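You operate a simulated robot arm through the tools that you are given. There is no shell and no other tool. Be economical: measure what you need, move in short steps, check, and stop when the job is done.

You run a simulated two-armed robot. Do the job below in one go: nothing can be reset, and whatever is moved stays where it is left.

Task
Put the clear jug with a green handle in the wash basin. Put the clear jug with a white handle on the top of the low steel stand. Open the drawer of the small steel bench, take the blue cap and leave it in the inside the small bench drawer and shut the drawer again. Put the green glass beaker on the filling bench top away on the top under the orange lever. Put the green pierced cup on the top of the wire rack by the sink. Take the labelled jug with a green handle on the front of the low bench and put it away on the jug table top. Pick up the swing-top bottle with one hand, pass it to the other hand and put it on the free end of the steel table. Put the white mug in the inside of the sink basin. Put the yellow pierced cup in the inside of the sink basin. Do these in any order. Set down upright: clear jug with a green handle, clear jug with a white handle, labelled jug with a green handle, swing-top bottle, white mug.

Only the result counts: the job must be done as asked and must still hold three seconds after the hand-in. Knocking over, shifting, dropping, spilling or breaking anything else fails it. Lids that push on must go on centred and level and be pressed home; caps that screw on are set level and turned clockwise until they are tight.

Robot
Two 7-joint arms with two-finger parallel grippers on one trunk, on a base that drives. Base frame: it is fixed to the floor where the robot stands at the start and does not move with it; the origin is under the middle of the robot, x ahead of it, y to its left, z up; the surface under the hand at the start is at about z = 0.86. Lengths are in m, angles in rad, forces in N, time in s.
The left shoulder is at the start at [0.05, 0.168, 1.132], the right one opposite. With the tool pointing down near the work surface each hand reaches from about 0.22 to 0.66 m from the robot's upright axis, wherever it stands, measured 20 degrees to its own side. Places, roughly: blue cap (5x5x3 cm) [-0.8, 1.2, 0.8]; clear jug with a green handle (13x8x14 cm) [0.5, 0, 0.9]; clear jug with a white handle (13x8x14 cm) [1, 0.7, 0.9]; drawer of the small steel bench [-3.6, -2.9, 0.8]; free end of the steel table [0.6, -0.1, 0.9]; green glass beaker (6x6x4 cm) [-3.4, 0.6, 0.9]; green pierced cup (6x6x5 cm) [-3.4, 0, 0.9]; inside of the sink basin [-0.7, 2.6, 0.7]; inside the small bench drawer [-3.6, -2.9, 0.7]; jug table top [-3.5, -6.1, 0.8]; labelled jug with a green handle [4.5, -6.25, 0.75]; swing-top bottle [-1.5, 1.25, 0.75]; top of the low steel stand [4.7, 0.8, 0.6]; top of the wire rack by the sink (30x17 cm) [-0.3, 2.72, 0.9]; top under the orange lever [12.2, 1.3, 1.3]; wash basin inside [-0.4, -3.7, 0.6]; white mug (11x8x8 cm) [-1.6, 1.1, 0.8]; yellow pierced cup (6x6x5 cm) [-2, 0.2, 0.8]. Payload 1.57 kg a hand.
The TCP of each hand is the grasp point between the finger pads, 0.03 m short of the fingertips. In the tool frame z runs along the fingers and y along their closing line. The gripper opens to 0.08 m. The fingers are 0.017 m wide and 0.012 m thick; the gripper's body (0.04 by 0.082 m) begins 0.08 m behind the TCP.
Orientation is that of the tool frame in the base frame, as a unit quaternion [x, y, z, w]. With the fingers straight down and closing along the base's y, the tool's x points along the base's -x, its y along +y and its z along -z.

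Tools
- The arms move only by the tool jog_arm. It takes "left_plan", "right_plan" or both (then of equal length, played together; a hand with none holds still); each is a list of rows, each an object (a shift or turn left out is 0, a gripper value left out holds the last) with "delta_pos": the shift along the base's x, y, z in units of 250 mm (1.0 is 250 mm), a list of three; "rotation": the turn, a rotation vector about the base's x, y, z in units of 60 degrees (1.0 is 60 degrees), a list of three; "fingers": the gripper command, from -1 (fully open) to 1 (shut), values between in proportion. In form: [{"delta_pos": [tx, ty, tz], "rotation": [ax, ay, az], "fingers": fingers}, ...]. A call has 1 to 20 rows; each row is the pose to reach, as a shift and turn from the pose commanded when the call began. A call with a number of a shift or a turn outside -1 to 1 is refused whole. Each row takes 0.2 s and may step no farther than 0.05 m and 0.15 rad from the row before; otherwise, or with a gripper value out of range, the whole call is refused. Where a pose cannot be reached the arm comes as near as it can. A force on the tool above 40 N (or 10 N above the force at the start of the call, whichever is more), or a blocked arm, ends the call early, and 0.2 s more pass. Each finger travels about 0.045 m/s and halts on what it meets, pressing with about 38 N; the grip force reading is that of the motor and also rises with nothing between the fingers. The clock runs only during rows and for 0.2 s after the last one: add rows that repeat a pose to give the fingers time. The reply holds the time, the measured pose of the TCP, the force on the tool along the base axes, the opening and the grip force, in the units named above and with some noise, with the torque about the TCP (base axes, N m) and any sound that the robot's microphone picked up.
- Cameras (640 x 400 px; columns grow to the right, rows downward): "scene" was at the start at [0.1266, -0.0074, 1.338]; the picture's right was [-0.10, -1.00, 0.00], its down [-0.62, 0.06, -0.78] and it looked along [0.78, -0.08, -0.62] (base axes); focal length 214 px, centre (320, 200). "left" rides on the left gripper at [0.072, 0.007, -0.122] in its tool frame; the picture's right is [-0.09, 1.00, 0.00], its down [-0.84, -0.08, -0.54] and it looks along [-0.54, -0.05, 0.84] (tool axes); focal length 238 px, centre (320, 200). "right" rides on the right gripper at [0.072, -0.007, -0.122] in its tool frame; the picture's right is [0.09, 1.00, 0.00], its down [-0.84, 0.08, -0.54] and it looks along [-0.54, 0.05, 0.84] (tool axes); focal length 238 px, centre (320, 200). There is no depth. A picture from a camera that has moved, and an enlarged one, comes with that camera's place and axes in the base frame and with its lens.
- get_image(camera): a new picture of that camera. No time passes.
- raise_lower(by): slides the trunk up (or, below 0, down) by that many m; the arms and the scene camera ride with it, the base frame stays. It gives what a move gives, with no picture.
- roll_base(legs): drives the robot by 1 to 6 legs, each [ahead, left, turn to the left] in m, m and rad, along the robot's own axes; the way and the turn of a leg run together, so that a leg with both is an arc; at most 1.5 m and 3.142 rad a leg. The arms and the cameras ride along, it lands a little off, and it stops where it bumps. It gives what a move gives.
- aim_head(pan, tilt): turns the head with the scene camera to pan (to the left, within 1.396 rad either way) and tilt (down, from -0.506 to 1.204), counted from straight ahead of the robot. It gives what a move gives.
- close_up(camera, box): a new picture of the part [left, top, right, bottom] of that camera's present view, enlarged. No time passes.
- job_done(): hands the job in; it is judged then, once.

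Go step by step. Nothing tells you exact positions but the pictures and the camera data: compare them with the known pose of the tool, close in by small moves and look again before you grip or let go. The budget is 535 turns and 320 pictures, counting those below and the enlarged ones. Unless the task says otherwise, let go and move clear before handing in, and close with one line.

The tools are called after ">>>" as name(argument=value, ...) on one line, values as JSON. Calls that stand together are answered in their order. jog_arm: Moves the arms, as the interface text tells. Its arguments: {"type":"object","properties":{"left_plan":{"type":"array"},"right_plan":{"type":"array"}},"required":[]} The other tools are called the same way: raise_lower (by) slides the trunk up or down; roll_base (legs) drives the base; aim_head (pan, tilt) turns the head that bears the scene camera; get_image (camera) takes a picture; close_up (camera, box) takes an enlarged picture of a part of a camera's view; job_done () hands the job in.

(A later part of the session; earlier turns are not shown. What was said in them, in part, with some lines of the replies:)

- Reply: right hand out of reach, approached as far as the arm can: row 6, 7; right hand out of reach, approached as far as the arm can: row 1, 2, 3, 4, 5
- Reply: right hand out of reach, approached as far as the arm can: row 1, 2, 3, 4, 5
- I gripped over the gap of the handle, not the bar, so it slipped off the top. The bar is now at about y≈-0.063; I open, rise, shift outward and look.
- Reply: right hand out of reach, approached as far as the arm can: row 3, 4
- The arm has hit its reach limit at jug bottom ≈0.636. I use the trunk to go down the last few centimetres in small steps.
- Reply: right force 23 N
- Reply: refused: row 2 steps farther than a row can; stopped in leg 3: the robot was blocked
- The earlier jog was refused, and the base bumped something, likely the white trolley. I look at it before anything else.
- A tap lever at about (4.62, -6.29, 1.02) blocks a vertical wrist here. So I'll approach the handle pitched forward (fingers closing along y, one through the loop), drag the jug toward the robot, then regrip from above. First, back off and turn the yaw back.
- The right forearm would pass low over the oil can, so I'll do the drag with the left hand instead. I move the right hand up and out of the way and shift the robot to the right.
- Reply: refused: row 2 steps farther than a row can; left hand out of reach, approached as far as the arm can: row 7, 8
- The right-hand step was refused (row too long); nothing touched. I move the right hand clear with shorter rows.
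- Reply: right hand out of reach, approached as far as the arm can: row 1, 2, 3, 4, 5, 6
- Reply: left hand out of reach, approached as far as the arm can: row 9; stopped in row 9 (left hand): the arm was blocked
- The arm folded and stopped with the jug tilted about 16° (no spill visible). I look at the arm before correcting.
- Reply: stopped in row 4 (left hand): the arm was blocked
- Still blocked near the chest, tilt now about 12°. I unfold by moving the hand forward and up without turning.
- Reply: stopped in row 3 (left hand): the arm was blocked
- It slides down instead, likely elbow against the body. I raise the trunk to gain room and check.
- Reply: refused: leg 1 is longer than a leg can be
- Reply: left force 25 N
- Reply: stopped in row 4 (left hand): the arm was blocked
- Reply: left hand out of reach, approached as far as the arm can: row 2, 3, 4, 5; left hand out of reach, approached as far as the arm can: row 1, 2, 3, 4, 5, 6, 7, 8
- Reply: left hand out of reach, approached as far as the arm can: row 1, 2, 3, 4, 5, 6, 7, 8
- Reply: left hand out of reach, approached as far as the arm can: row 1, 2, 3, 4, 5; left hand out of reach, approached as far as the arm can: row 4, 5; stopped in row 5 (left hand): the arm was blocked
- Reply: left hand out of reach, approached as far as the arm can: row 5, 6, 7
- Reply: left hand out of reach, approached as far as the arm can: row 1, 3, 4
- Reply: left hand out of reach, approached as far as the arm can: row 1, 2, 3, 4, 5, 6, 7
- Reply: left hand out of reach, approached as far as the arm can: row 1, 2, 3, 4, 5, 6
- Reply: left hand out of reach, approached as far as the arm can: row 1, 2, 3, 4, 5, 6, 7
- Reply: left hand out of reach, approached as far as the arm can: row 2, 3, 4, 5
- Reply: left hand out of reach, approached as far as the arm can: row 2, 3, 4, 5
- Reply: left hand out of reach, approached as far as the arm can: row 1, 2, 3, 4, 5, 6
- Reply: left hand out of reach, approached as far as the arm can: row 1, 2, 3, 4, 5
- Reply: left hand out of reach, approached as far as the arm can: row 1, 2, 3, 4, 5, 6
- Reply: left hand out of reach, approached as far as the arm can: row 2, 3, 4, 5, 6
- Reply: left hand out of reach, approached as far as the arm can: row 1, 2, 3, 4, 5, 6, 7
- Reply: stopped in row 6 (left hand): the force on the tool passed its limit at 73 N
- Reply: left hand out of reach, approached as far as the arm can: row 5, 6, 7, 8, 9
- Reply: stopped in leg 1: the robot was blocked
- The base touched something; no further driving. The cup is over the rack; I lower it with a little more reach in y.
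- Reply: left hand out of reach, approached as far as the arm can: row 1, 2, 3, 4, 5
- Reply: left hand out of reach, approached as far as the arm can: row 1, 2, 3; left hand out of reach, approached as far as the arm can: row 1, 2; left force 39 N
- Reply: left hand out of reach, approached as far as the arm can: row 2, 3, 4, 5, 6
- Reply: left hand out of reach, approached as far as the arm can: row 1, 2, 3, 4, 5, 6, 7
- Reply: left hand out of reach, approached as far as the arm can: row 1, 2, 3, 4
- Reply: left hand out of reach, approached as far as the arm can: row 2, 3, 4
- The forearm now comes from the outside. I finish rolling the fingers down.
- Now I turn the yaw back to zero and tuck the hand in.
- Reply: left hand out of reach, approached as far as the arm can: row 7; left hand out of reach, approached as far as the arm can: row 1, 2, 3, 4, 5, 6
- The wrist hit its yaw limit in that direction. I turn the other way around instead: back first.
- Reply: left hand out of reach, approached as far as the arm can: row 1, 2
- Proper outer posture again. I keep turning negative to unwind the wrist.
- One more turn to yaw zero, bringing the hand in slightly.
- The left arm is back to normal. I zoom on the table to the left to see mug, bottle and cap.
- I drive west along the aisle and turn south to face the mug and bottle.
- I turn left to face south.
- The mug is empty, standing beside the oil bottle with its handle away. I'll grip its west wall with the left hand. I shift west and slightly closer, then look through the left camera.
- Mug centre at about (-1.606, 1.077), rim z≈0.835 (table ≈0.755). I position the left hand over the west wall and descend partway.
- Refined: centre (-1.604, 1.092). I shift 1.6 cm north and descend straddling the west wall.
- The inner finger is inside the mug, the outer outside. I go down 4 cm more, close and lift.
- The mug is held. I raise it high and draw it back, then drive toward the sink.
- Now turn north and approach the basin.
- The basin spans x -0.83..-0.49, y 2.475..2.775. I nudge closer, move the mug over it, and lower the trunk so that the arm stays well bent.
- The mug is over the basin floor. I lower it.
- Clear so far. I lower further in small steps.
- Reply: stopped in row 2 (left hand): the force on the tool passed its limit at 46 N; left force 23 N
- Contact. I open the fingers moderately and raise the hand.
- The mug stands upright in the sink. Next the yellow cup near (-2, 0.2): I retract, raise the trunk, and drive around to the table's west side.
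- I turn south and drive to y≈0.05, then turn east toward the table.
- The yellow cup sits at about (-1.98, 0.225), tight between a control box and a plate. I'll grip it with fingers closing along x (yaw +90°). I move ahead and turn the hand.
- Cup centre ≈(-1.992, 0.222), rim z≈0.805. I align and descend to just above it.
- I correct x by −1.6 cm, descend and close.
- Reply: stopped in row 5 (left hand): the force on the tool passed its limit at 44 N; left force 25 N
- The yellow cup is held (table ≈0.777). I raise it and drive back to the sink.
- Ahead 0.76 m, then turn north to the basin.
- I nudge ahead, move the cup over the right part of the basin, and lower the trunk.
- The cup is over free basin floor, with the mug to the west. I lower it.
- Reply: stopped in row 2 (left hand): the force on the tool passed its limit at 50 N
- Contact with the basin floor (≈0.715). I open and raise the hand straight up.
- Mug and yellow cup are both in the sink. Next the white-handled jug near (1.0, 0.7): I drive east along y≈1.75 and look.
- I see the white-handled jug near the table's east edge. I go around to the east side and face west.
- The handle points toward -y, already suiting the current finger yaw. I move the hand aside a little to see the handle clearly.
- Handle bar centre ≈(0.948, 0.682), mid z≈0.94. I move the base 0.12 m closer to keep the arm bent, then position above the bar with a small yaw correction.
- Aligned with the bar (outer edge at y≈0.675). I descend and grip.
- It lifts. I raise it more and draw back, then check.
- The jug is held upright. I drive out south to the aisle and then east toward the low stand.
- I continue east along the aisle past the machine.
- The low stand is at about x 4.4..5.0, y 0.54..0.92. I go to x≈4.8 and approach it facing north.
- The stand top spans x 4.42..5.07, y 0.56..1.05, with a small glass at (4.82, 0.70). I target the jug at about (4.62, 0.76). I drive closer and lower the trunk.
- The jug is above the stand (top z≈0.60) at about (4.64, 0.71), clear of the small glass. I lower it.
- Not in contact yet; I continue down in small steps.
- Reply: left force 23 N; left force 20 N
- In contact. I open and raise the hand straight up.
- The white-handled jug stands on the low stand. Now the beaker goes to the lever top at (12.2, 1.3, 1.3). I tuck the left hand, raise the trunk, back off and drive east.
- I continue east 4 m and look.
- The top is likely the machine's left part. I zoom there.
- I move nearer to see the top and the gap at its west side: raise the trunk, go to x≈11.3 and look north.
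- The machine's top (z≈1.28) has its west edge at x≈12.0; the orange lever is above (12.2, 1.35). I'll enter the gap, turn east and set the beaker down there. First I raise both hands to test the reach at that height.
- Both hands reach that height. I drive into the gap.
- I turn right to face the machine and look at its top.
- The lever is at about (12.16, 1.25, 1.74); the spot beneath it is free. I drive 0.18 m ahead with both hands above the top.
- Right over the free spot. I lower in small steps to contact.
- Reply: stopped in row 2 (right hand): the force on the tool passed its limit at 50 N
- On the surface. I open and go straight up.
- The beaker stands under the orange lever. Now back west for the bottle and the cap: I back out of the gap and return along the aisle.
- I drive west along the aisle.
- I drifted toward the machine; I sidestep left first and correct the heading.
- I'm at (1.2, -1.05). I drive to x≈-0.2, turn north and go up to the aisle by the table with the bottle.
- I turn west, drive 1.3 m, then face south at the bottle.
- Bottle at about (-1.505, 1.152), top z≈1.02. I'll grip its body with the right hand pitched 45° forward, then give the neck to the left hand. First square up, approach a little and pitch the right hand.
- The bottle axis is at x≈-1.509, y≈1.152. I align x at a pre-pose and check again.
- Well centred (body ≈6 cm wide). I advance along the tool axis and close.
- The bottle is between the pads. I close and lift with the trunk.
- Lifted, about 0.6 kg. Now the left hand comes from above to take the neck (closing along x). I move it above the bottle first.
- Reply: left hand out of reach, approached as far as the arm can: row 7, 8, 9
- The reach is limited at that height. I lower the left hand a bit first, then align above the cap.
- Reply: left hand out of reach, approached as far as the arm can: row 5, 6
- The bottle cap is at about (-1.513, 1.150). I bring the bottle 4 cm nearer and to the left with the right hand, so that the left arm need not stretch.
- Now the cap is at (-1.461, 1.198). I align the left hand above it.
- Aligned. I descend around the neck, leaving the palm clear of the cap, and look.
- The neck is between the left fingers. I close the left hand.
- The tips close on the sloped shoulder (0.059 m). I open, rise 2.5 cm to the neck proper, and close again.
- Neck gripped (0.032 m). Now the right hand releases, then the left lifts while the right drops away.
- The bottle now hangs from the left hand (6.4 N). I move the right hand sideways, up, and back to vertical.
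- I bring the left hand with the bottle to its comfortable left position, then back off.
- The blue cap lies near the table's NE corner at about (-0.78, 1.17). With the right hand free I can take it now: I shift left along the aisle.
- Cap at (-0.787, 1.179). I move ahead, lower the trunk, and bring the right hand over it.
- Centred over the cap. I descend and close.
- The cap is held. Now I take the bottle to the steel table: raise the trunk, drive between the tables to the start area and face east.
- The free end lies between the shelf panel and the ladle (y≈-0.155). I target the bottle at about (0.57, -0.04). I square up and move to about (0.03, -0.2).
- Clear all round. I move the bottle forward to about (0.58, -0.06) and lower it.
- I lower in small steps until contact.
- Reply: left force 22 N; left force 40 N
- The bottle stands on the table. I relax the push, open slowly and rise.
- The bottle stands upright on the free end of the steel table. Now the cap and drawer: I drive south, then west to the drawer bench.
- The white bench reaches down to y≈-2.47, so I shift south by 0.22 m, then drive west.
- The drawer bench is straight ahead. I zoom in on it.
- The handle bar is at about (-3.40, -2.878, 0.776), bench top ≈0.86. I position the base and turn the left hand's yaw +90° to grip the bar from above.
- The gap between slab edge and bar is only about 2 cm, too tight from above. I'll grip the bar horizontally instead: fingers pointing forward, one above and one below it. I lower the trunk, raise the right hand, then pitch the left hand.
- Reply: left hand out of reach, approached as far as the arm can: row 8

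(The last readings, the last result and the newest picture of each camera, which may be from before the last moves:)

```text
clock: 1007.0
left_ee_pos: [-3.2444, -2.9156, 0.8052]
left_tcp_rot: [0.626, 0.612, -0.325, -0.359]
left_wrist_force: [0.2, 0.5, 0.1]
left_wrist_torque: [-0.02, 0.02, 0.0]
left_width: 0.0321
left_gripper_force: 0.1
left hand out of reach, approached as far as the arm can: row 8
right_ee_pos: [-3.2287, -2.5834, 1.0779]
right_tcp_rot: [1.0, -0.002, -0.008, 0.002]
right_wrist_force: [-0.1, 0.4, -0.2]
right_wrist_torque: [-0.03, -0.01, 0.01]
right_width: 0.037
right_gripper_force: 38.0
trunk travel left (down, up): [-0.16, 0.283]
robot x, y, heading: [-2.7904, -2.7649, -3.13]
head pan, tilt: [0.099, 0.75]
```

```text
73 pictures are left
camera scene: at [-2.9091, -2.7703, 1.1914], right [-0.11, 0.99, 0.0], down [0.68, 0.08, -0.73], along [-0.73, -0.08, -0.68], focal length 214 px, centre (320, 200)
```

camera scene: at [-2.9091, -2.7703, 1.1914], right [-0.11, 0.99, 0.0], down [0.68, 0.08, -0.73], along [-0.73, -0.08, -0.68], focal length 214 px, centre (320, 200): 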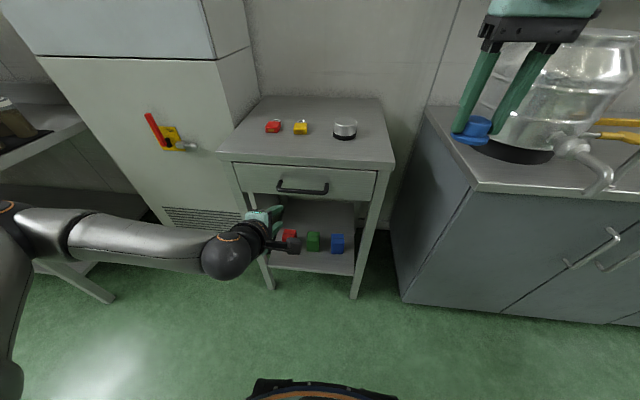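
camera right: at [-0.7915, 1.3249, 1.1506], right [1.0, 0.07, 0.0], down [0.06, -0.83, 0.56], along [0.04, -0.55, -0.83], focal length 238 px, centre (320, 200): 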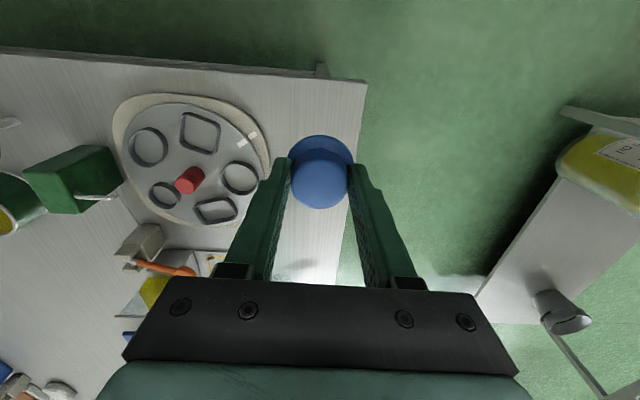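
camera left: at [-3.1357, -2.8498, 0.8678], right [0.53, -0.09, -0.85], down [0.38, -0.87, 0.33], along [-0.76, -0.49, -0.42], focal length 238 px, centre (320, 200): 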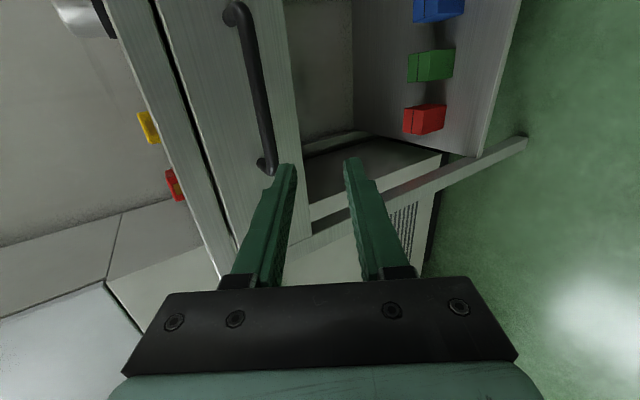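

The bar is at about (-3.373, -2.873, 0.793). The fingers point forward and 32° down, closing nearly vertically: good. I go to a pre-pose in front of the bar.

>>> jog_arm(left_plan=[{"delta_pos": [-0.07, 0.03, 0.05]}, {"delta_pos": [-0.14, 0.06, 0.1]}, {"delta_pos": [-0.21, 0.082, 0.143]}, {"delta_pos": [-0.21, 0.082, 0.143]}])

>>> get_image(camera="left")

>>> close_up(camera="scene", box=[200, 140, 400, 265])

```text
clock: 1008.0
left_ee_pos: [-3.3027, -2.9136, 0.8387]
left_tcp_rot: [0.616, 0.614, -0.344, -0.354]
left_wrist_force: [-0.5, -0.4, -0.4]
left_wrist_torque: [-0.01, -0.02, 0.01]
left_width: 0.0319
left_gripper_force: 0.0
right_ee_pos: [-3.2295, -2.5842, 1.079]
right_tcp_rot: [1.0, -0.002, -0.007, 0.002]
right_wrist_force: [-0.9, -0.8, 0.3]
right_wrist_torque: [-0.01, 0.01, -0.03]
right_width: 0.037
right_gripper_force: 38.2
trunk travel left (down, up): [-0.16, 0.283]
robot x, y, heading: [-2.7879, -2.7644, -3.129]
head pan, tilt: [0.099, 0.75]
```

```text
72 pictures are left
camera left: at [-3.193, -2.8448, 0.8982], right [0.51, -0.09, -0.86], down [0.42, -0.84, 0.34], along [-0.75, -0.53, -0.39], focal length 238 px, centre (320, 200)
```

left: 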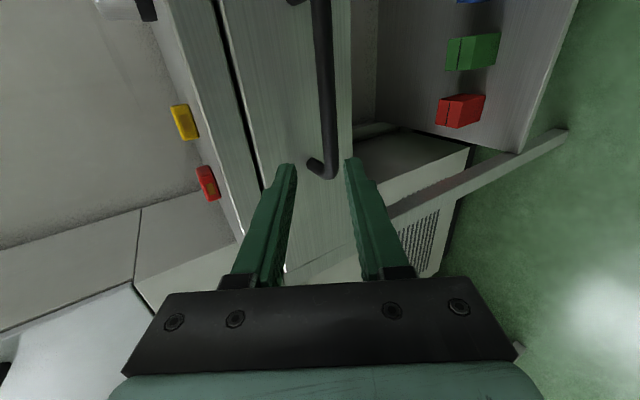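

```text
3.20 times, centred on (300, 202) of scene
camera zoom: at [-2.9092, -2.7708, 1.1914], right [-0.11, 0.99, 0.0], down [0.68, 0.08, -0.73], along [-0.73, -0.08, -0.68], focal length 686 px, centre (384, 192)
```

zoom: 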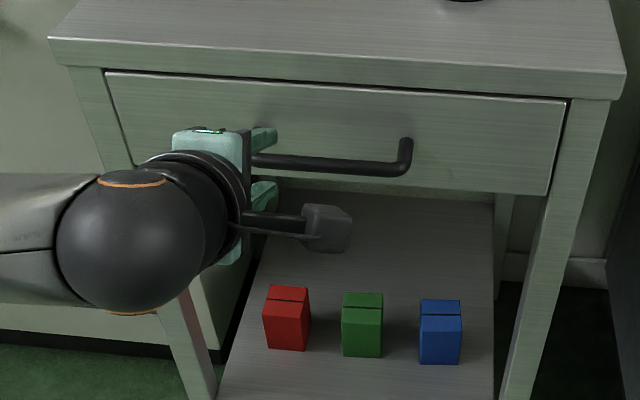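

The fingers straddle the bar's line near its south end. I shift 3.5 cm north, advance 7 cm and close.

>>> jog_arm(left_plan=[{"delta_pos": [0, 0.07, 0]}, {"delta_pos": [0, 0.14, 0]}, {"delta_pos": [-0.09, 0.14, -0.05]}, {"delta_pos": [-0.18, 0.14, -0.1]}, {"delta_pos": [-0.25, 0.14, -0.15]}, {"delta_pos": [-0.25, 0.14, -0.15]}])

>>> get_image(camera="left")

>>> close_up(camera="scene", box=[200, 140, 400, 265])

```text
clock: 1009.4
left_ee_pos: [-3.3617, -2.8791, 0.8002]
left_tcp_rot: [0.617, 0.613, -0.344, -0.354]
left_wrist_force: [0.1, 0.5, 0.1]
left_wrist_torque: [-0.02, 0.02, -0.02]
left_width: 0.032
left_gripper_force: 0.1
right_ee_pos: [-3.2293, -2.5832, 1.0772]
right_tcp_rot: [1.0, -0.003, -0.007, 0.001]
right_wrist_force: [0.2, 0.3, -0.9]
right_wrist_torque: [0.02, 0.03, 0.01]
right_width: 0.0368
right_gripper_force: 37.4
trunk travel left (down, up): [-0.16, 0.283]
robot x, y, heading: [-2.7889, -2.7579, -3.127]
head pan, tilt: [0.099, 0.75]
```

```text
70 pictures are left
camera left: at [-3.2531, -2.8087, 0.8586], right [0.51, -0.09, -0.86], down [0.42, -0.84, 0.34], along [-0.75, -0.53, -0.39], focal length 238 px, centre (320, 200)
```

left: 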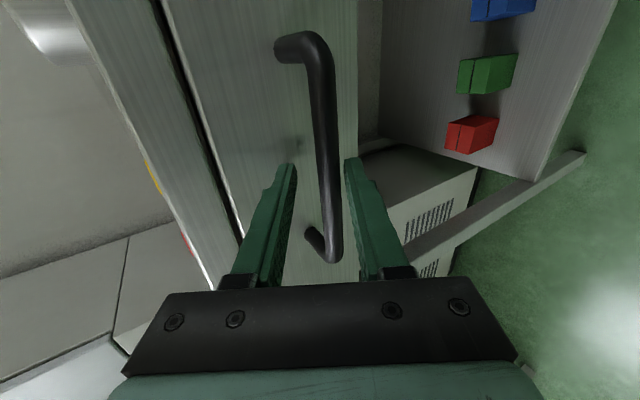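

```text
3.20 times, centred on (300, 202) of scene
camera zoom: at [-2.9092, -2.7708, 1.1914], right [-0.11, 0.99, 0.0], down [0.68, 0.08, -0.73], along [-0.73, -0.08, -0.68], focal length 686 px, centre (384, 192)
```

zoom: 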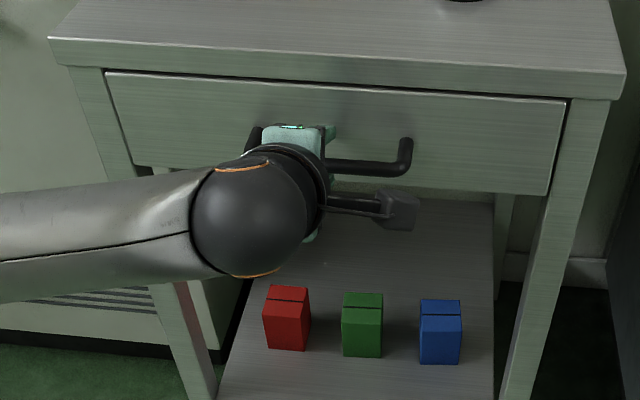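

The bar lies between the fingers. I close and pull the drawer open by driving back.

>>> jog_arm(left_plan=[{"fingers": 1}, {"fingers": 1}, {"fingers": 1}])

>>> roll_base(legs=[[-0.12, 0, 0]])

>>> get_image(camera="scene")

```text
clock: 1010.2
left_ee_pos: [-3.3592, -2.8787, 0.7944]
left_tcp_rot: [0.62, 0.615, -0.34, -0.35]
left_wrist_force: [19.3, -0.5, -17.6]
left_wrist_torque: [-0.24, -0.18, 0.2]
left_width: 0.0138
left_gripper_force: 30.3
right_ee_pos: [-3.2297, -2.5841, 1.0772]
right_tcp_rot: [1.0, -0.002, -0.008, 0.001]
right_wrist_force: [-0.5, -0.4, 0.5]
right_wrist_torque: [0.0, 0.04, -0.01]
right_width: 0.0367
right_gripper_force: 37.3
trunk travel left (down, up): [-0.16, 0.283]
robot x, y, heading: [-2.7885, -2.7631, -3.131]
head pan, tilt: [0.099, 0.75]
```

```text
clock: 1011.5
left_ee_pos: [-3.2415, -2.8779, 0.7941]
left_tcp_rot: [0.618, 0.616, -0.342, -0.349]
left_wrist_force: [0.1, -3.6, -22.4]
left_wrist_torque: [0.03, -0.16, -0.18]
left_width: 0.0139
left_gripper_force: 30.2
right_ee_pos: [-3.1111, -2.5831, 1.0768]
right_tcp_rot: [1.0, -0.003, -0.007, 0.002]
right_wrist_force: [0.3, 1.0, -0.7]
right_wrist_torque: [-0.01, 0.01, 0.01]
right_width: 0.0368
right_gripper_force: 38.1
trunk travel left (down, up): [-0.16, 0.283]
robot x, y, heading: [-2.6659, -2.761, -3.129]
head pan, tilt: [0.099, 0.75]
```

```text
68 pictures are left
camera scene: at [-2.791, -2.77, 1.1911], right [-0.11, 0.99, 0.0], down [0.68, 0.08, -0.73], along [-0.73, -0.08, -0.68], focal length 214 px, centre (320, 200)
```

scene: 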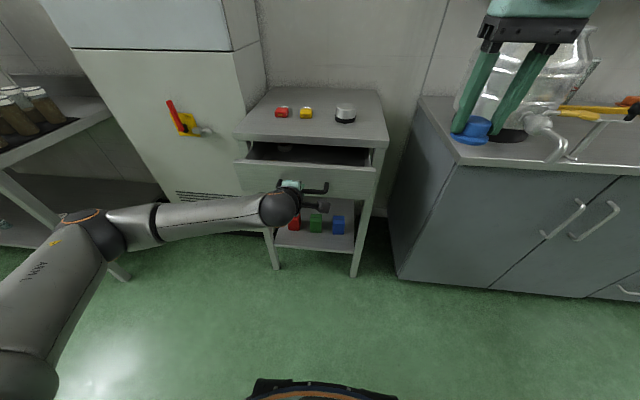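

The drawer is opening. I pull another 0.1 m.

>>> roll_base(legs=[[-0.1, 0, 0]])

>>> get_image(camera="scene")

>>> get_image(camera="right")

```text
clock: 1012.6
left_ee_pos: [-3.1408, -2.8783, 0.7946]
left_tcp_rot: [0.618, 0.616, -0.342, -0.348]
left_wrist_force: [0.7, -6.8, -7.2]
left_wrist_torque: [-0.09, -0.03, -0.09]
left_width: 0.0137
left_gripper_force: 30.3
right_ee_pos: [-3.0105, -2.5819, 1.0765]
right_tcp_rot: [1.0, -0.003, -0.008, 0.001]
right_wrist_force: [-0.1, -0.4, -0.3]
right_wrist_torque: [-0.01, 0.0, 0.0]
right_width: 0.0371
right_gripper_force: 38.5
trunk travel left (down, up): [-0.16, 0.283]
robot x, y, heading: [-2.5703, -2.7557, -3.131]
head pan, tilt: [0.099, 0.75]
```

```text
67 pictures are left
camera scene: at [-2.69, -2.7687, 1.1913], right [-0.11, 0.99, 0.0], down [0.68, 0.08, -0.73], along [-0.73, -0.08, -0.68], focal length 214 px, centre (320, 200)
```

scene: 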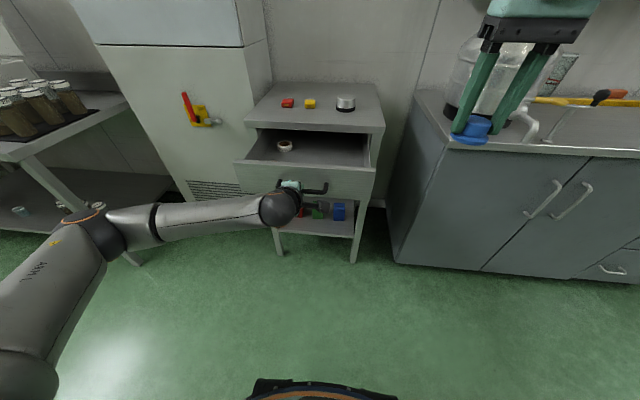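

```text
66 pictures are left
camera right: at [-2.9356, -2.576, 1.1992], right [0.09, -1.0, 0.0], down [-0.83, -0.07, 0.55], along [-0.55, -0.05, -0.83], focal length 238 px, centre (320, 200)
```

right: 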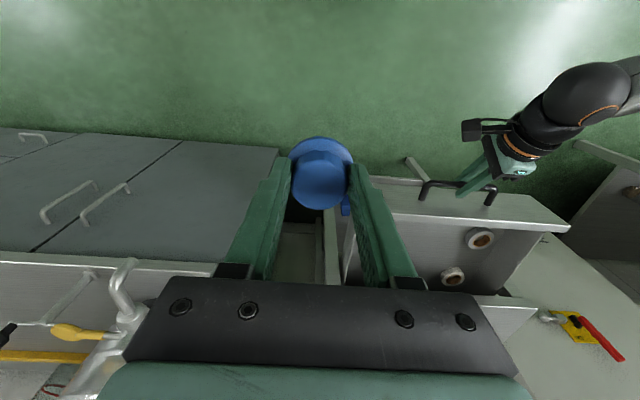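

The drawer is open; rolls lie on its south side, the north part is free. The right hand can't reach that far while the left holds on, so I release the bar, move the left hand up and aside, and then drive forward.

>>> jog_arm(left_plan=[{"fingers": -0.6}, {"fingers": -0.6}, {"fingers": -0.6}, {"delta_pos": [0.08, 0, 0.05]}, {"delta_pos": [0.16, 0, 0.1]}, {"delta_pos": [0.24, 0, 0.15]}, {"delta_pos": [0.24, 0, 0.15]}])

>>> get_image(camera="left")

>>> get_image(camera="scene")

```text
clock: 1014.2
left_ee_pos: [-3.0789, -2.8804, 0.8314]
left_tcp_rot: [0.618, 0.617, -0.343, -0.348]
left_wrist_force: [0.6, -0.7, 0.5]
left_wrist_torque: [0.0, 0.0, 0.0]
left_width: 0.064
left_gripper_force: 0.1
right_ee_pos: [-3.0088, -2.5807, 1.0778]
right_tcp_rot: [1.0, -0.002, -0.008, 0.002]
right_wrist_force: [0.3, 0.4, -0.2]
right_wrist_torque: [-0.01, 0.03, -0.01]
right_width: 0.0372
right_gripper_force: 37.9
trunk travel left (down, up): [-0.16, 0.283]
robot x, y, heading: [-2.567, -2.7606, -3.134]
head pan, tilt: [0.099, 0.75]
```

```text
65 pictures are left
camera left: at [-2.9706, -2.8091, 0.8915], right [0.52, -0.09, -0.85], down [0.42, -0.84, 0.34], along [-0.74, -0.53, -0.4], focal length 238 px, centre (320, 200)
```

left: 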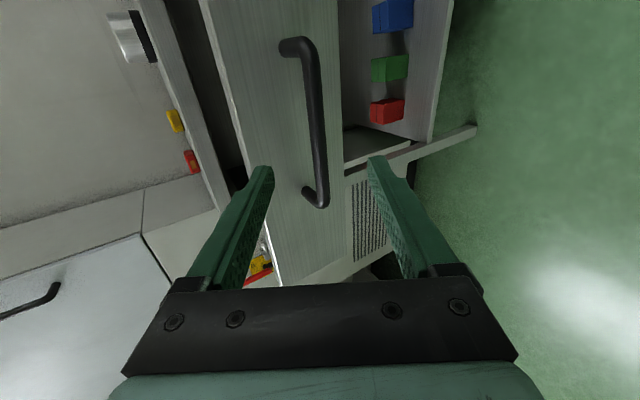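

```text
64 pictures are left
camera scene: at [-2.6893, -2.7681, 1.1914], right [-0.11, 0.99, 0.0], down [0.68, 0.08, -0.73], along [-0.73, -0.08, -0.68], focal length 214 px, centre (320, 200)
```

scene: 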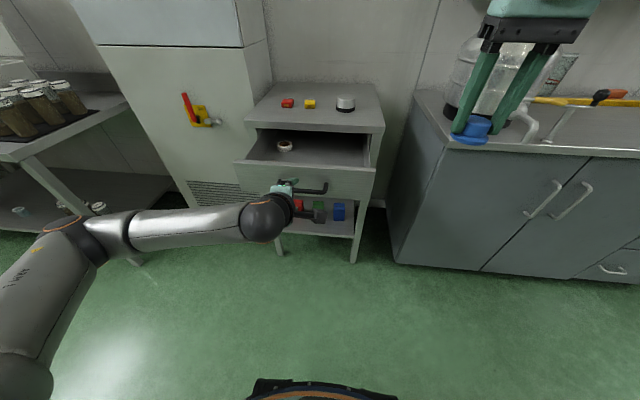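

Clear of the bar. I move the left hand out to the left side, then drive forward 0.12 m.

>>> jog_arm(left_plan=[{"delta_pos": [0, -0.18, 0.05]}, {"delta_pos": [0, -0.36, 0.1]}, {"delta_pos": [0, -0.54, 0.1]}, {"delta_pos": [0, -0.72, 0.1]}, {"delta_pos": [0, -0.9, 0.1]}, {"delta_pos": [0, -1.0, 0.1]}])

>>> roll_base(legs=[[0.13, 0, 0]])

>>> jog_arm(right_plan=[{"delta_pos": [0, -0.18, 0]}, {"delta_pos": [0, -0.36, 0]}, {"delta_pos": [0, -0.54, 0]}, {"delta_pos": [-0.1, -0.68, 0]}, {"delta_pos": [-0.25, -0.76, 0]}, {"delta_pos": [-0.4, -0.78, 0]}, {"delta_pos": [-0.5, -0.78, -0.1]}, {"delta_pos": [-0.52, -0.78, -0.28]}])

>>> get_image(camera="scene")

>>> get_image(camera="right")

```text
clock: 1015.6
left_ee_pos: [-3.0775, -3.1301, 0.8563]
left_tcp_rot: [0.618, 0.616, -0.342, -0.349]
left_wrist_force: [0.7, -0.5, 0.5]
left_wrist_torque: [0.0, -0.02, 0.01]
left_width: 0.0641
left_gripper_force: 0.1
right_ee_pos: [-3.0096, -2.581, 1.0773]
right_tcp_rot: [1.0, -0.003, -0.008, 0.001]
right_wrist_force: [0.2, 0.5, 0.5]
right_wrist_torque: [0.02, 0.0, -0.01]
right_width: 0.0371
right_gripper_force: 38.4
trunk travel left (down, up): [-0.16, 0.283]
robot x, y, heading: [-2.5673, -2.7612, -3.131]
head pan, tilt: [0.099, 0.75]
```

```text
clock: 1016.9
left_ee_pos: [-3.2089, -3.1294, 0.8561]
left_tcp_rot: [0.617, 0.617, -0.343, -0.349]
left_wrist_force: [0.3, -0.1, 0.1]
left_wrist_torque: [-0.03, 0.0, -0.02]
left_width: 0.0641
left_gripper_force: 0.1
right_ee_pos: [-3.1392, -2.5826, 1.0773]
right_tcp_rot: [1.0, -0.002, -0.007, 0.002]
right_wrist_force: [0.2, 0.1, -1.3]
right_wrist_torque: [-0.03, -0.02, 0.0]
right_width: 0.0368
right_gripper_force: 38.4
trunk travel left (down, up): [-0.16, 0.283]
robot x, y, heading: [-2.6988, -2.7615, -3.134]
head pan, tilt: [0.099, 0.75]
```

```text
clock: 1018.7
left_ee_pos: [-3.2081, -3.1308, 0.8558]
left_tcp_rot: [0.618, 0.616, -0.342, -0.349]
left_wrist_force: [-0.6, 0.3, -0.6]
left_wrist_torque: [-0.01, 0.04, 0.01]
left_width: 0.0638
left_gripper_force: 0.1
right_ee_pos: [-3.2255, -2.7708, 0.9965]
right_tcp_rot: [1.0, -0.003, -0.008, 0.002]
right_wrist_force: [-0.5, -0.1, 0.0]
right_wrist_torque: [0.03, -0.02, -0.03]
right_width: 0.0368
right_gripper_force: 38.3
right hand out of reach, approached as far as the arm can: row 5, 6, 7, 8
trunk travel left (down, up): [-0.16, 0.283]
robot x, y, heading: [-2.6956, -2.7644, -3.128]
head pan, tilt: [0.099, 0.75]
```

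```text
63 pictures are left
camera scene: at [-2.8206, -2.7705, 1.1913], right [-0.11, 0.99, 0.0], down [0.68, 0.08, -0.73], along [-0.73, -0.08, -0.68], focal length 214 px, centre (320, 200)
```

scene: 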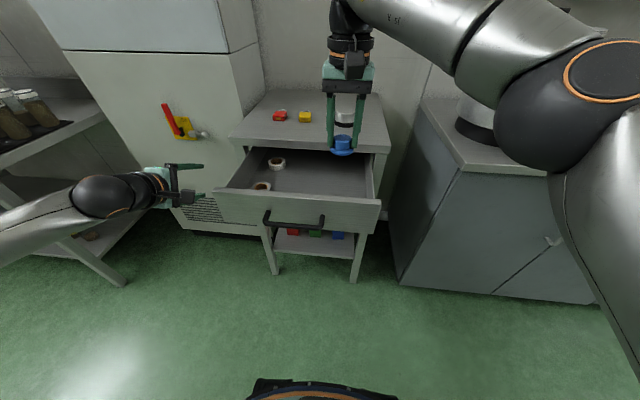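

```text
62 pictures are left
camera right: at [-3.1512, -2.7659, 1.1183], right [0.09, -1.0, 0.0], down [-0.83, -0.07, 0.55], along [-0.55, -0.05, -0.83], focal length 238 px, centre (320, 200)
```

right: 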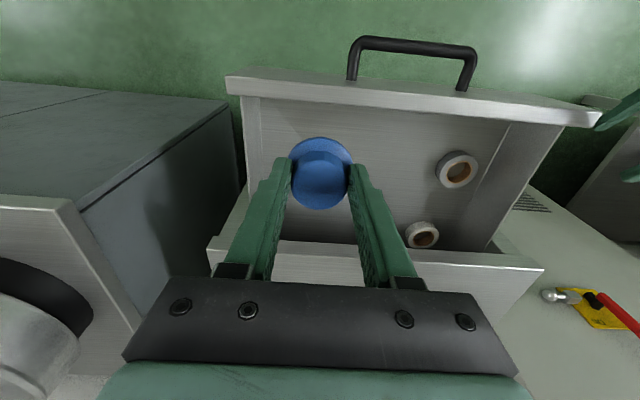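

The cap is above the open drawer. I lower a bit first, then go inward.

>>> jog_arm(right_plan=[{"delta_pos": [0, 0, -0.12]}, {"delta_pos": [0, 0, -0.24]}, {"delta_pos": [-0.08, 0, -0.3]}, {"delta_pos": [-0.16, 0, -0.34]}, {"delta_pos": [-0.22, 0, -0.36]}, {"delta_pos": [-0.22, 0, -0.36]}])

>>> get_image(camera="right")

```text
clock: 1020.1
left_ee_pos: [-3.2082, -3.1303, 0.8559]
left_tcp_rot: [0.617, 0.616, -0.343, -0.348]
left_wrist_force: [-0.1, -0.1, -0.4]
left_wrist_torque: [0.0, -0.02, 0.0]
left_width: 0.064
left_gripper_force: 0.1
right_ee_pos: [-3.266, -2.7715, 0.9141]
right_tcp_rot: [1.0, -0.001, -0.007, 0.002]
right_wrist_force: [-0.4, 1.2, -1.2]
right_wrist_torque: [0.03, -0.01, -0.01]
right_width: 0.0372
right_gripper_force: 38.2
right hand out of reach, approached as far as the arm can: row 5, 6
trunk travel left (down, up): [-0.16, 0.283]
robot x, y, heading: [-2.6987, -2.7604, -3.13]
head pan, tilt: [0.099, 0.75]
```

```text
61 pictures are left
camera right: at [-3.1919, -2.7661, 1.0364], right [0.09, -1.0, 0.0], down [-0.83, -0.07, 0.56], along [-0.55, -0.05, -0.83], focal length 238 px, centre (320, 200)
```

right: 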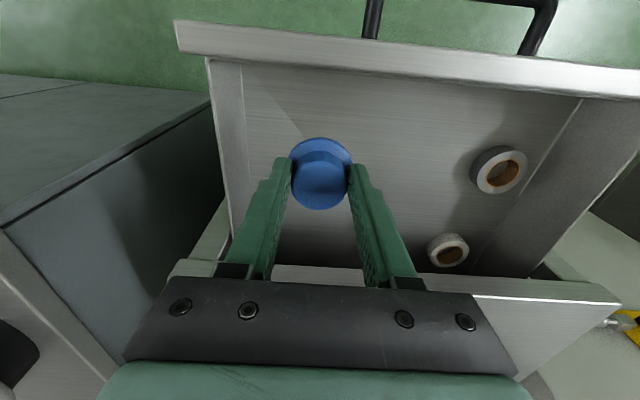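

Inside the drawer's outline. I lower the cap to the drawer floor.

>>> jog_arm(right_plan=[{"delta_pos": [0, 0, -0.12]}, {"delta_pos": [0, 0, -0.24]}, {"delta_pos": [0, 0, -0.36]}, {"delta_pos": [0, 0, -0.44]}, {"delta_pos": [0, 0, -0.44]}])

>>> jog_arm(right_plan=[{"delta_pos": [0, 0, -0.05]}, {"delta_pos": [0, 0, -0.1]}, {"delta_pos": [0, 0, -0.15]}, {"delta_pos": [0, 0, -0.15]}])

>>> get_image(camera="right")

```text
clock: 1021.3
left_ee_pos: [-3.208, -3.1298, 0.8555]
left_tcp_rot: [0.618, 0.616, -0.343, -0.348]
left_wrist_force: [-0.1, 0.2, -0.1]
left_wrist_torque: [0.02, -0.03, 0.0]
left_width: 0.064
left_gripper_force: 0.1
right_ee_pos: [-3.2644, -2.7731, 0.8032]
right_tcp_rot: [1.0, -0.003, -0.008, 0.002]
right_wrist_force: [-0.6, 0.0, -0.9]
right_wrist_torque: [-0.02, -0.02, 0.01]
right_width: 0.0371
right_gripper_force: 38.3
trunk travel left (down, up): [-0.16, 0.283]
robot x, y, heading: [-2.7006, -2.7618, -3.131]
head pan, tilt: [0.099, 0.75]
```

```text
clock: 1022.1
left_ee_pos: [-3.208, -3.1307, 0.8556]
left_tcp_rot: [0.617, 0.616, -0.343, -0.349]
left_wrist_force: [0.4, -0.4, -0.3]
left_wrist_torque: [0.04, 0.03, 0.01]
left_width: 0.0641
left_gripper_force: 0.1
right_ee_pos: [-3.2684, -2.7732, 0.78]
right_tcp_rot: [1.0, -0.003, -0.018, 0.005]
right_wrist_force: [-1.0, 0.1, 15.0]
right_wrist_torque: [0.2, -0.11, -0.01]
right_width: 0.037
right_gripper_force: 37.8
trunk travel left (down, up): [-0.16, 0.283]
robot x, y, heading: [-2.6969, -2.7591, -3.13]
head pan, tilt: [0.099, 0.75]
stopped in row 4 (right hand): the force on the tool passed its limit at 50 N (the readings are from after the stop); the commanded pose is now the measured one
```

```text
60 pictures are left
camera right: at [-3.1906, -2.7673, 0.8999], right [0.08, -1.0, 0.01], down [-0.82, -0.07, 0.57], along [-0.57, -0.05, -0.82], focal length 238 px, centre (320, 200)
```

right: 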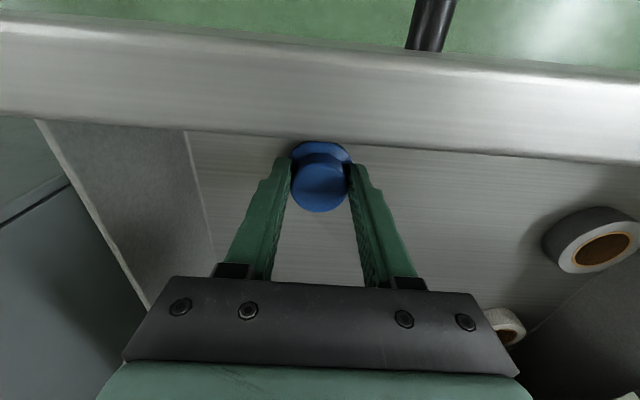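

The cap is on the drawer floor. I open and lift straight out.

>>> jog_arm(right_plan=[{"delta_pos": [0, 0, 0.01], "fingers": -0.5}, {"delta_pos": [0, 0, 0.01], "fingers": -0.5}, {"delta_pos": [0, 0, 0.01], "fingers": -0.5}])

>>> jog_arm(right_plan=[{"delta_pos": [0, 0, 0.12]}, {"delta_pos": [0, 0, 0.28]}, {"delta_pos": [0, 0, 0.44]}, {"delta_pos": [0, 0, 0.6]}, {"delta_pos": [0.08, 0, 0.76]}, {"delta_pos": [0.2, 0, 0.86]}, {"delta_pos": [0.35, 0.02, 0.9]}])

>>> get_image(camera="scene")

```text
clock: 1022.9
left_ee_pos: [-3.2076, -3.1302, 0.8575]
left_tcp_rot: [0.618, 0.616, -0.343, -0.349]
left_wrist_force: [0.4, 0.2, 0.5]
left_wrist_torque: [0.0, -0.03, 0.0]
left_width: 0.0641
left_gripper_force: 0.0
right_ee_pos: [-3.2655, -2.7738, 0.7804]
right_tcp_rot: [1.0, -0.003, -0.015, 0.004]
right_wrist_force: [-1.0, -4.7, 16.3]
right_wrist_torque: [0.29, 0.04, 0.0]
right_width: 0.0554
right_gripper_force: 0.1
trunk travel left (down, up): [-0.16, 0.283]
robot x, y, heading: [-2.6986, -2.7571, -3.127]
head pan, tilt: [0.099, 0.75]
```

```text
clock: 1024.5
left_ee_pos: [-3.2077, -3.129, 0.8571]
left_tcp_rot: [0.618, 0.616, -0.343, -0.349]
left_wrist_force: [-0.5, -0.2, -0.7]
left_wrist_torque: [0.0, 0.0, -0.02]
left_width: 0.0642
left_gripper_force: 0.1
right_ee_pos: [-3.1805, -2.7684, 1.0053]
right_tcp_rot: [1.0, -0.005, -0.014, 0.004]
right_wrist_force: [-0.6, 0.5, -0.6]
right_wrist_torque: [0.01, -0.05, 0.0]
right_width: 0.0597
right_gripper_force: 0.1
right hand out of reach, approached as far as the arm can: row 4
trunk travel left (down, up): [-0.16, 0.283]
robot x, y, heading: [-2.701, -2.7626, -3.13]
head pan, tilt: [0.099, 0.75]
```

```text
59 pictures are left
camera scene: at [-2.8199, -2.7697, 1.1914], right [-0.11, 0.99, 0.0], down [0.68, 0.08, -0.73], along [-0.73, -0.08, -0.68], focal length 214 px, centre (320, 200)
```

scene: 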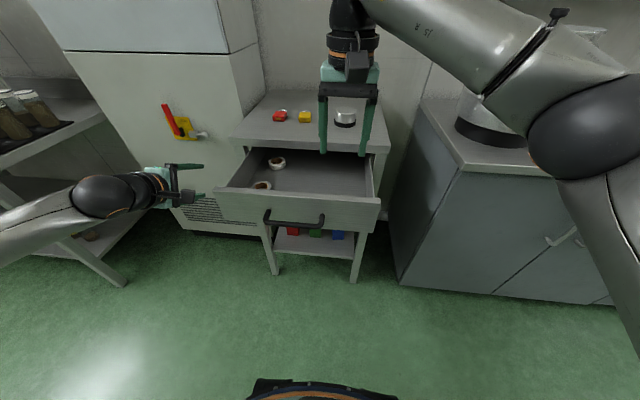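

I check with the right camera that the cap stayed in the drawer.

>>> get_image(camera="right")

```text
58 pictures are left
camera right: at [-3.105, -2.7632, 1.1256], right [0.08, -1.0, 0.01], down [-0.82, -0.07, 0.57], along [-0.56, -0.05, -0.82], focal length 238 px, centre (320, 200)
```

right: 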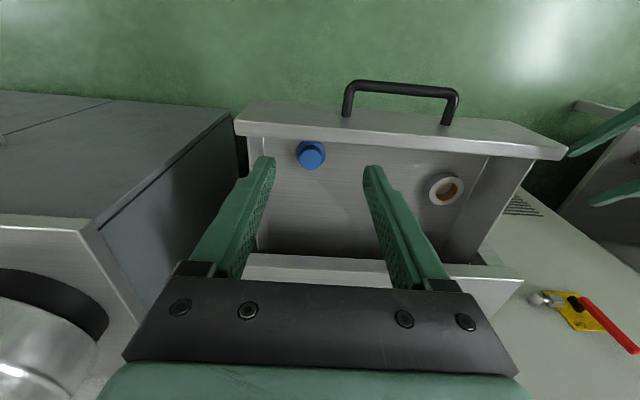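

The cap lies in the drawer. Now I move the right hand aside, back up, and bring the left hand back to the handle bar to push the drawer shut.

>>> jog_arm(right_plan=[{"delta_pos": [0.1, 0.15, 0]}, {"delta_pos": [0.2, 0.3, 0]}, {"delta_pos": [0.3, 0.45, 0]}, {"delta_pos": [0.35, 0.62, 0]}, {"delta_pos": [0.35, 0.75, 0.05]}])

>>> roll_base(legs=[[-0.132, 0, 0]])

>>> jog_arm(left_plan=[{"delta_pos": [0, 0.15, -0.02]}, {"delta_pos": [0, 0.33, -0.05]}, {"delta_pos": [0, 0.5, -0.08]}, {"delta_pos": [0, 0.68, -0.1]}, {"delta_pos": [0, 0.86, -0.1]}, {"delta_pos": [0, 1.0, -0.1]}, {"delta_pos": [0, 1.0, -0.1]}])

>>> get_image(camera="left")

>>> get_image(camera="scene")

```text
clock: 1025.7
left_ee_pos: [-3.2083, -3.1298, 0.857]
left_tcp_rot: [0.617, 0.617, -0.343, -0.348]
left_wrist_force: [0.4, 0.4, -1.0]
left_wrist_torque: [0.02, 0.03, 0.01]
left_width: 0.0641
left_gripper_force: 0.1
right_ee_pos: [-3.0917, -2.5822, 1.0165]
right_tcp_rot: [1.0, -0.003, -0.013, 0.003]
right_wrist_force: [0.2, 0.9, 0.6]
right_wrist_torque: [0.01, 0.0, 0.02]
right_width: 0.0601
right_gripper_force: 0.0
trunk travel left (down, up): [-0.16, 0.283]
robot x, y, heading: [-2.7019, -2.7592, -3.129]
head pan, tilt: [0.099, 0.75]
```

```text
clock: 1027.0
left_ee_pos: [-3.0757, -3.1283, 0.8577]
left_tcp_rot: [0.618, 0.616, -0.344, -0.348]
left_wrist_force: [-1.0, 0.6, 0.1]
left_wrist_torque: [-0.03, 0.0, -0.01]
left_width: 0.0642
left_gripper_force: 0.1
right_ee_pos: [-2.959, -2.581, 1.0153]
right_tcp_rot: [1.0, -0.003, -0.015, 0.005]
right_wrist_force: [0.0, -0.4, -0.2]
right_wrist_torque: [0.0, 0.0, 0.02]
right_width: 0.0599
right_gripper_force: 0.1
trunk travel left (down, up): [-0.16, 0.283]
robot x, y, heading: [-2.565, -2.7641, -3.124]
head pan, tilt: [0.099, 0.75]
```

```text
clock: 1028.6
left_ee_pos: [-3.0754, -2.8774, 0.8313]
left_tcp_rot: [0.617, 0.617, -0.343, -0.347]
left_wrist_force: [-0.1, 0.2, 0.6]
left_wrist_torque: [0.02, -0.01, 0.03]
left_width: 0.0643
left_gripper_force: 0.1
right_ee_pos: [-2.959, -2.582, 1.0163]
right_tcp_rot: [1.0, -0.003, -0.014, 0.005]
right_wrist_force: [-0.2, 0.3, 0.5]
right_wrist_torque: [-0.01, -0.05, -0.01]
right_width: 0.06
right_gripper_force: 0.1
trunk travel left (down, up): [-0.16, 0.283]
robot x, y, heading: [-2.5668, -2.7599, -3.131]
head pan, tilt: [0.099, 0.75]
```

```text
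57 pictures are left
camera left: at [-2.9675, -2.8064, 0.8909], right [0.52, -0.09, -0.85], down [0.42, -0.84, 0.34], along [-0.74, -0.53, -0.4], focal length 238 px, centre (320, 200)
```

left: 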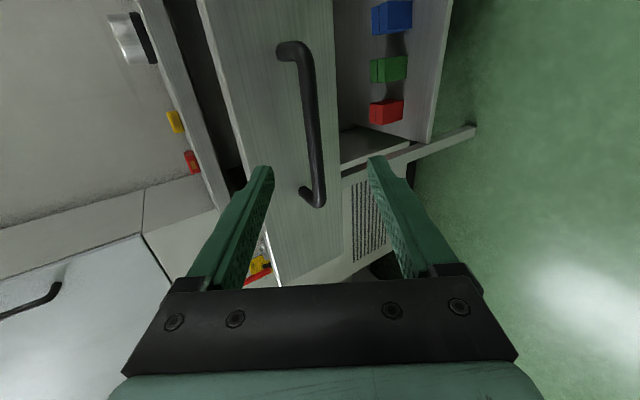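

```text
56 pictures are left
camera scene: at [-2.6871, -2.768, 1.1914], right [-0.11, 0.99, 0.0], down [0.68, 0.08, -0.73], along [-0.73, -0.08, -0.68], focal length 214 px, centre (320, 200)
```

scene: 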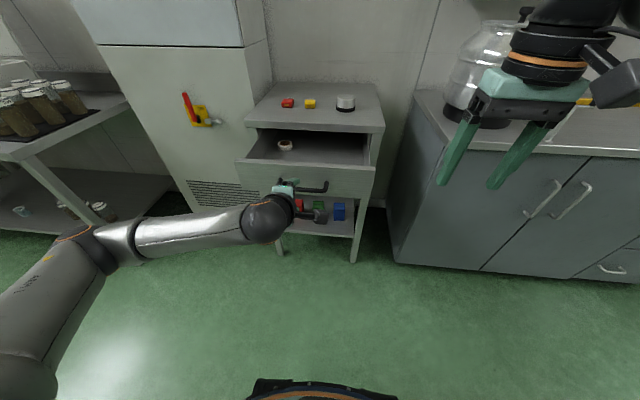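

Back at the pre-pose. I advance onto the bar, close, and drive forward to shut the drawer.

>>> jog_arm(left_plan=[{"delta_pos": [-0.09, 0, -0.05]}, {"delta_pos": [-0.18, 0, -0.1]}, {"delta_pos": [-0.255, 0, -0.145]}, {"delta_pos": [-0.255, 0, -0.145], "fingers": 1}, {"delta_pos": [-0.255, 0, -0.145], "fingers": 1}, {"delta_pos": [-0.255, 0, -0.145], "fingers": 1}, {"delta_pos": [-0.255, 0, -0.145], "fingers": 1}])

>>> roll_base(legs=[[0.15, 0, 0]])

>>> get_image(camera="scene")

```text
clock: 1030.2
left_ee_pos: [-3.1414, -2.8775, 0.7972]
left_tcp_rot: [0.617, 0.615, -0.344, -0.349]
left_wrist_force: [-1.4, -0.5, 5.1]
left_wrist_torque: [-0.08, 0.1, -0.02]
left_width: 0.0138
left_gripper_force: 22.4
right_ee_pos: [-2.9593, -2.5811, 1.0175]
right_tcp_rot: [1.0, -0.003, -0.014, 0.004]
right_wrist_force: [-0.4, 0.1, -0.6]
right_wrist_torque: [-0.01, 0.01, 0.02]
right_width: 0.0598
right_gripper_force: 0.1
trunk travel left (down, up): [-0.16, 0.283]
robot x, y, heading: [-2.5616, -2.7583, -3.124]
head pan, tilt: [0.099, 0.75]
```

```text
clock: 1031.6
left_ee_pos: [-3.2906, -2.8759, 0.7959]
left_tcp_rot: [0.618, 0.614, -0.344, -0.35]
left_wrist_force: [0.4, 3.6, 11.5]
left_wrist_torque: [-0.13, 0.1, 0.16]
left_width: 0.0139
left_gripper_force: 29.9
right_ee_pos: [-3.1067, -2.5816, 1.0159]
right_tcp_rot: [1.0, -0.005, -0.015, 0.004]
right_wrist_force: [0.0, 0.6, 0.1]
right_wrist_torque: [0.0, 0.0, -0.03]
right_width: 0.06
right_gripper_force: 0.1
trunk travel left (down, up): [-0.16, 0.283]
robot x, y, heading: [-2.7158, -2.7627, -3.132]
head pan, tilt: [0.099, 0.75]
```

```text
55 pictures are left
camera scene: at [-2.8355, -2.7692, 1.1916], right [-0.11, 0.99, 0.0], down [0.68, 0.07, -0.73], along [-0.73, -0.08, -0.68], focal length 214 px, centre (320, 200)
```

scene: 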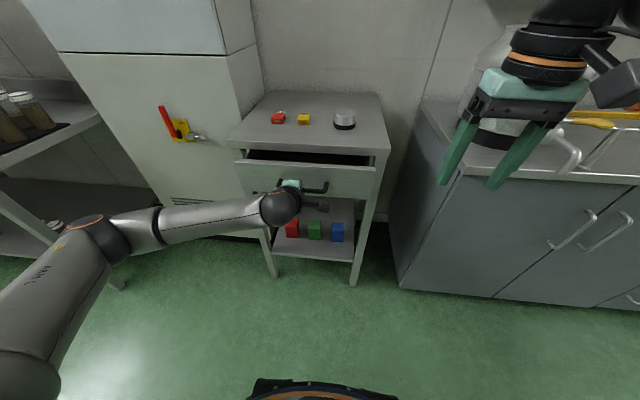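

Nearly shut; 7 cm remain.

>>> roll_base(legs=[[0.066, 0, 0]])

>>> close_up(camera="scene", box=[200, 130, 400, 255])

```text
clock: 1032.6
left_ee_pos: [-3.3563, -2.8773, 0.7952]
left_tcp_rot: [0.619, 0.615, -0.341, -0.349]
left_wrist_force: [-4.0, 3.7, -2.2]
left_wrist_torque: [0.46, 0.01, -0.79]
left_width: 0.0139
left_gripper_force: 30.5
right_ee_pos: [-3.1743, -2.5823, 1.0172]
right_tcp_rot: [1.0, -0.005, -0.014, 0.005]
right_wrist_force: [0.2, 0.5, -0.3]
right_wrist_torque: [-0.02, -0.02, -0.01]
right_width: 0.0601
right_gripper_force: 0.0
trunk travel left (down, up): [-0.16, 0.283]
robot x, y, heading: [-2.7795, -2.7601, -3.132]
head pan, tilt: [0.099, 0.75]
```

```text
3.20 times, centred on (300, 192) of scene
camera zoom: at [-2.9027, -2.7701, 1.1912], right [-0.11, 0.99, 0.0], down [0.68, 0.07, -0.73], along [-0.73, -0.08, -0.68], focal length 686 px, centre (384, 224)
```

zoom: 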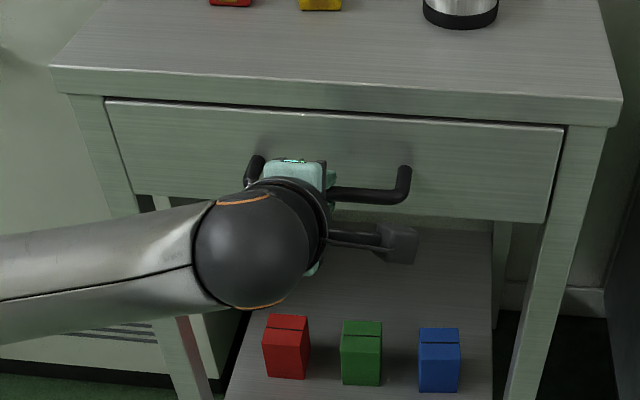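

It looks shut. I push a final centimetre with the arm to make sure.

>>> jog_arm(left_plan=[{"delta_pos": [-0.03, 0, 0]}, {"delta_pos": [-0.06, 0, 0]}, {"delta_pos": [-0.06, 0, 0]}])

>>> close_up(camera="scene", box=[200, 130, 400, 255])

```text
clock: 1033.4
left_ee_pos: [-3.3682, -2.8756, 0.7891]
left_tcp_rot: [0.623, 0.616, -0.336, -0.347]
left_wrist_force: [36.0, 0.4, -15.4]
left_wrist_torque: [0.1, -0.01, 0.07]
left_width: 0.0138
left_gripper_force: 30.2
right_ee_pos: [-3.1724, -2.5824, 1.0168]
right_tcp_rot: [1.0, -0.004, -0.015, 0.004]
right_wrist_force: [0.0, 0.5, 0.1]
right_wrist_torque: [-0.03, -0.01, 0.05]
right_width: 0.06
right_gripper_force: 0.0
trunk travel left (down, up): [-0.16, 0.283]
robot x, y, heading: [-2.7782, -2.7632, -3.13]
head pan, tilt: [0.099, 0.75]
```

```text
3.20 times, centred on (300, 192) of scene
camera zoom: at [-2.9008, -2.7704, 1.1913], right [-0.11, 0.99, 0.0], down [0.68, 0.07, -0.73], along [-0.73, -0.08, -0.68], focal length 686 px, centre (384, 224)
```

zoom: 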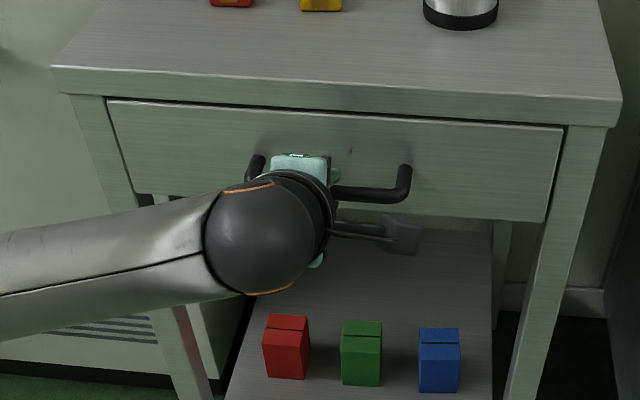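

Firmly shut (36 N resistance). I relax, open slightly and retreat along the tool axis.

>>> jog_arm(left_plan=[{"delta_pos": [0.04, 0, 0.02]}, {"delta_pos": [0.04, 0, 0.02], "fingers": 0.2}, {"delta_pos": [0.04, 0, 0.02], "fingers": 0.2}, {"delta_pos": [0.1, 0, 0.056]}, {"delta_pos": [0.18, 0, 0.103]}, {"delta_pos": [0.26, 0, 0.15]}, {"delta_pos": [0.32, 0, 0.19]}])

>>> get_image(camera="left")

```text
clock: 1035.0
left_ee_pos: [-3.2911, -2.877, 0.8426]
left_tcp_rot: [0.619, 0.614, -0.343, -0.349]
left_wrist_force: [0.3, -0.1, 0.1]
left_wrist_torque: [-0.02, 0.01, -0.04]
left_width: 0.0318
left_gripper_force: 0.0
right_ee_pos: [-3.1729, -2.5823, 1.0177]
right_tcp_rot: [1.0, -0.005, -0.015, 0.004]
right_wrist_force: [0.5, 0.0, 0.6]
right_wrist_torque: [0.0, 0.01, 0.02]
right_width: 0.0602
right_gripper_force: 0.1
trunk travel left (down, up): [-0.16, 0.283]
robot x, y, heading: [-2.7804, -2.7641, -3.132]
head pan, tilt: [0.099, 0.75]
```

```text
52 pictures are left
camera left: at [-3.1829, -2.8072, 0.9021], right [0.52, -0.09, -0.85], down [0.41, -0.84, 0.34], along [-0.75, -0.53, -0.4], focal length 238 px, centre (320, 200)
```

left: 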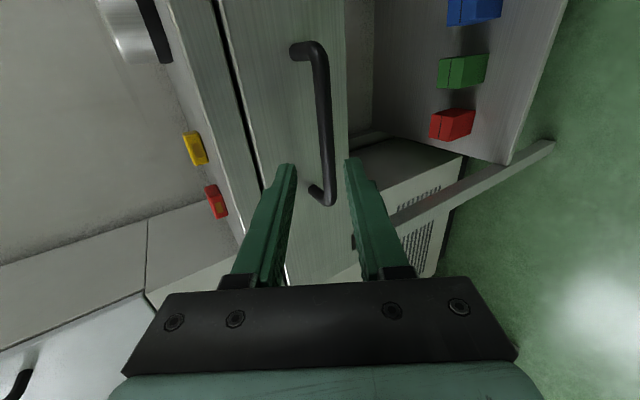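

Clear of the handle. I back the base away and check the drawer.

>>> roll_base(legs=[[-0.35, 0, 0]])

>>> aim_head(pan=0, tilt=0.5)

>>> close_up(camera="scene", box=[220, 120, 420, 245])

```text
clock: 1037.3
left_ee_pos: [-2.9428, -2.8726, 0.8426]
left_tcp_rot: [0.62, 0.614, -0.341, -0.351]
left_wrist_force: [0.5, -0.7, -0.6]
left_wrist_torque: [-0.01, -0.03, -0.01]
left_width: 0.0319
left_gripper_force: 0.0
right_ee_pos: [-2.8241, -2.578, 1.0165]
right_tcp_rot: [1.0, -0.006, -0.014, 0.004]
right_wrist_force: [0.2, 0.0, -1.0]
right_wrist_torque: [-0.02, 0.02, 0.01]
right_width: 0.0602
right_gripper_force: 0.1
trunk travel left (down, up): [-0.16, 0.283]
robot x, y, heading: [-2.432, -2.76, -3.139]
head pan, tilt: [0.099, 0.75]
```

```text
clock: 1038.0
left_ee_pos: [-2.9436, -2.8734, 0.8417]
left_tcp_rot: [0.619, 0.614, -0.342, -0.351]
left_wrist_force: [0.2, 0.4, 0.8]
left_wrist_torque: [-0.03, -0.01, 0.0]
left_width: 0.032
left_gripper_force: 0.1
right_ee_pos: [-2.8238, -2.5787, 1.0159]
right_tcp_rot: [1.0, -0.006, -0.014, 0.004]
right_wrist_force: [-0.2, 0.3, 0.5]
right_wrist_torque: [0.0, 0.0, -0.05]
right_width: 0.0601
right_gripper_force: 0.1
trunk travel left (down, up): [-0.16, 0.283]
robot x, y, heading: [-2.4329, -2.757, -3.139]
head pan, tilt: [0.0, 0.499]
```

```text
3.20 times, centred on (320, 182) of scene
camera zoom: at [-2.562, -2.7587, 1.2133], right [-0.01, 1.0, 0.0], down [0.48, 0.0, -0.88], along [-0.88, -0.01, -0.48], focal length 686 px, centre (320, 256)
```

zoom: 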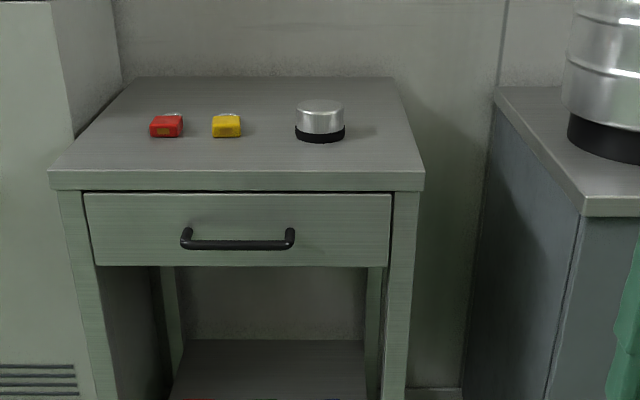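

All nine items are where they were asked to be, and both hands are empty and clear. The drawer is shut with the cap inside, so I'm handing in.

>>> job_done()

```text
The job is handed in.
```

The job is handed in: all nine items were put where you asked, the five listed ones were set down upright, and the blue cap is in the shut drawer. Three incidents to know about: my base bumped the white trolley and something by the grey bin at the sink, and neither looked moved. The labelled oil jug also tilted about 20° while I carried it, with no spill visible.
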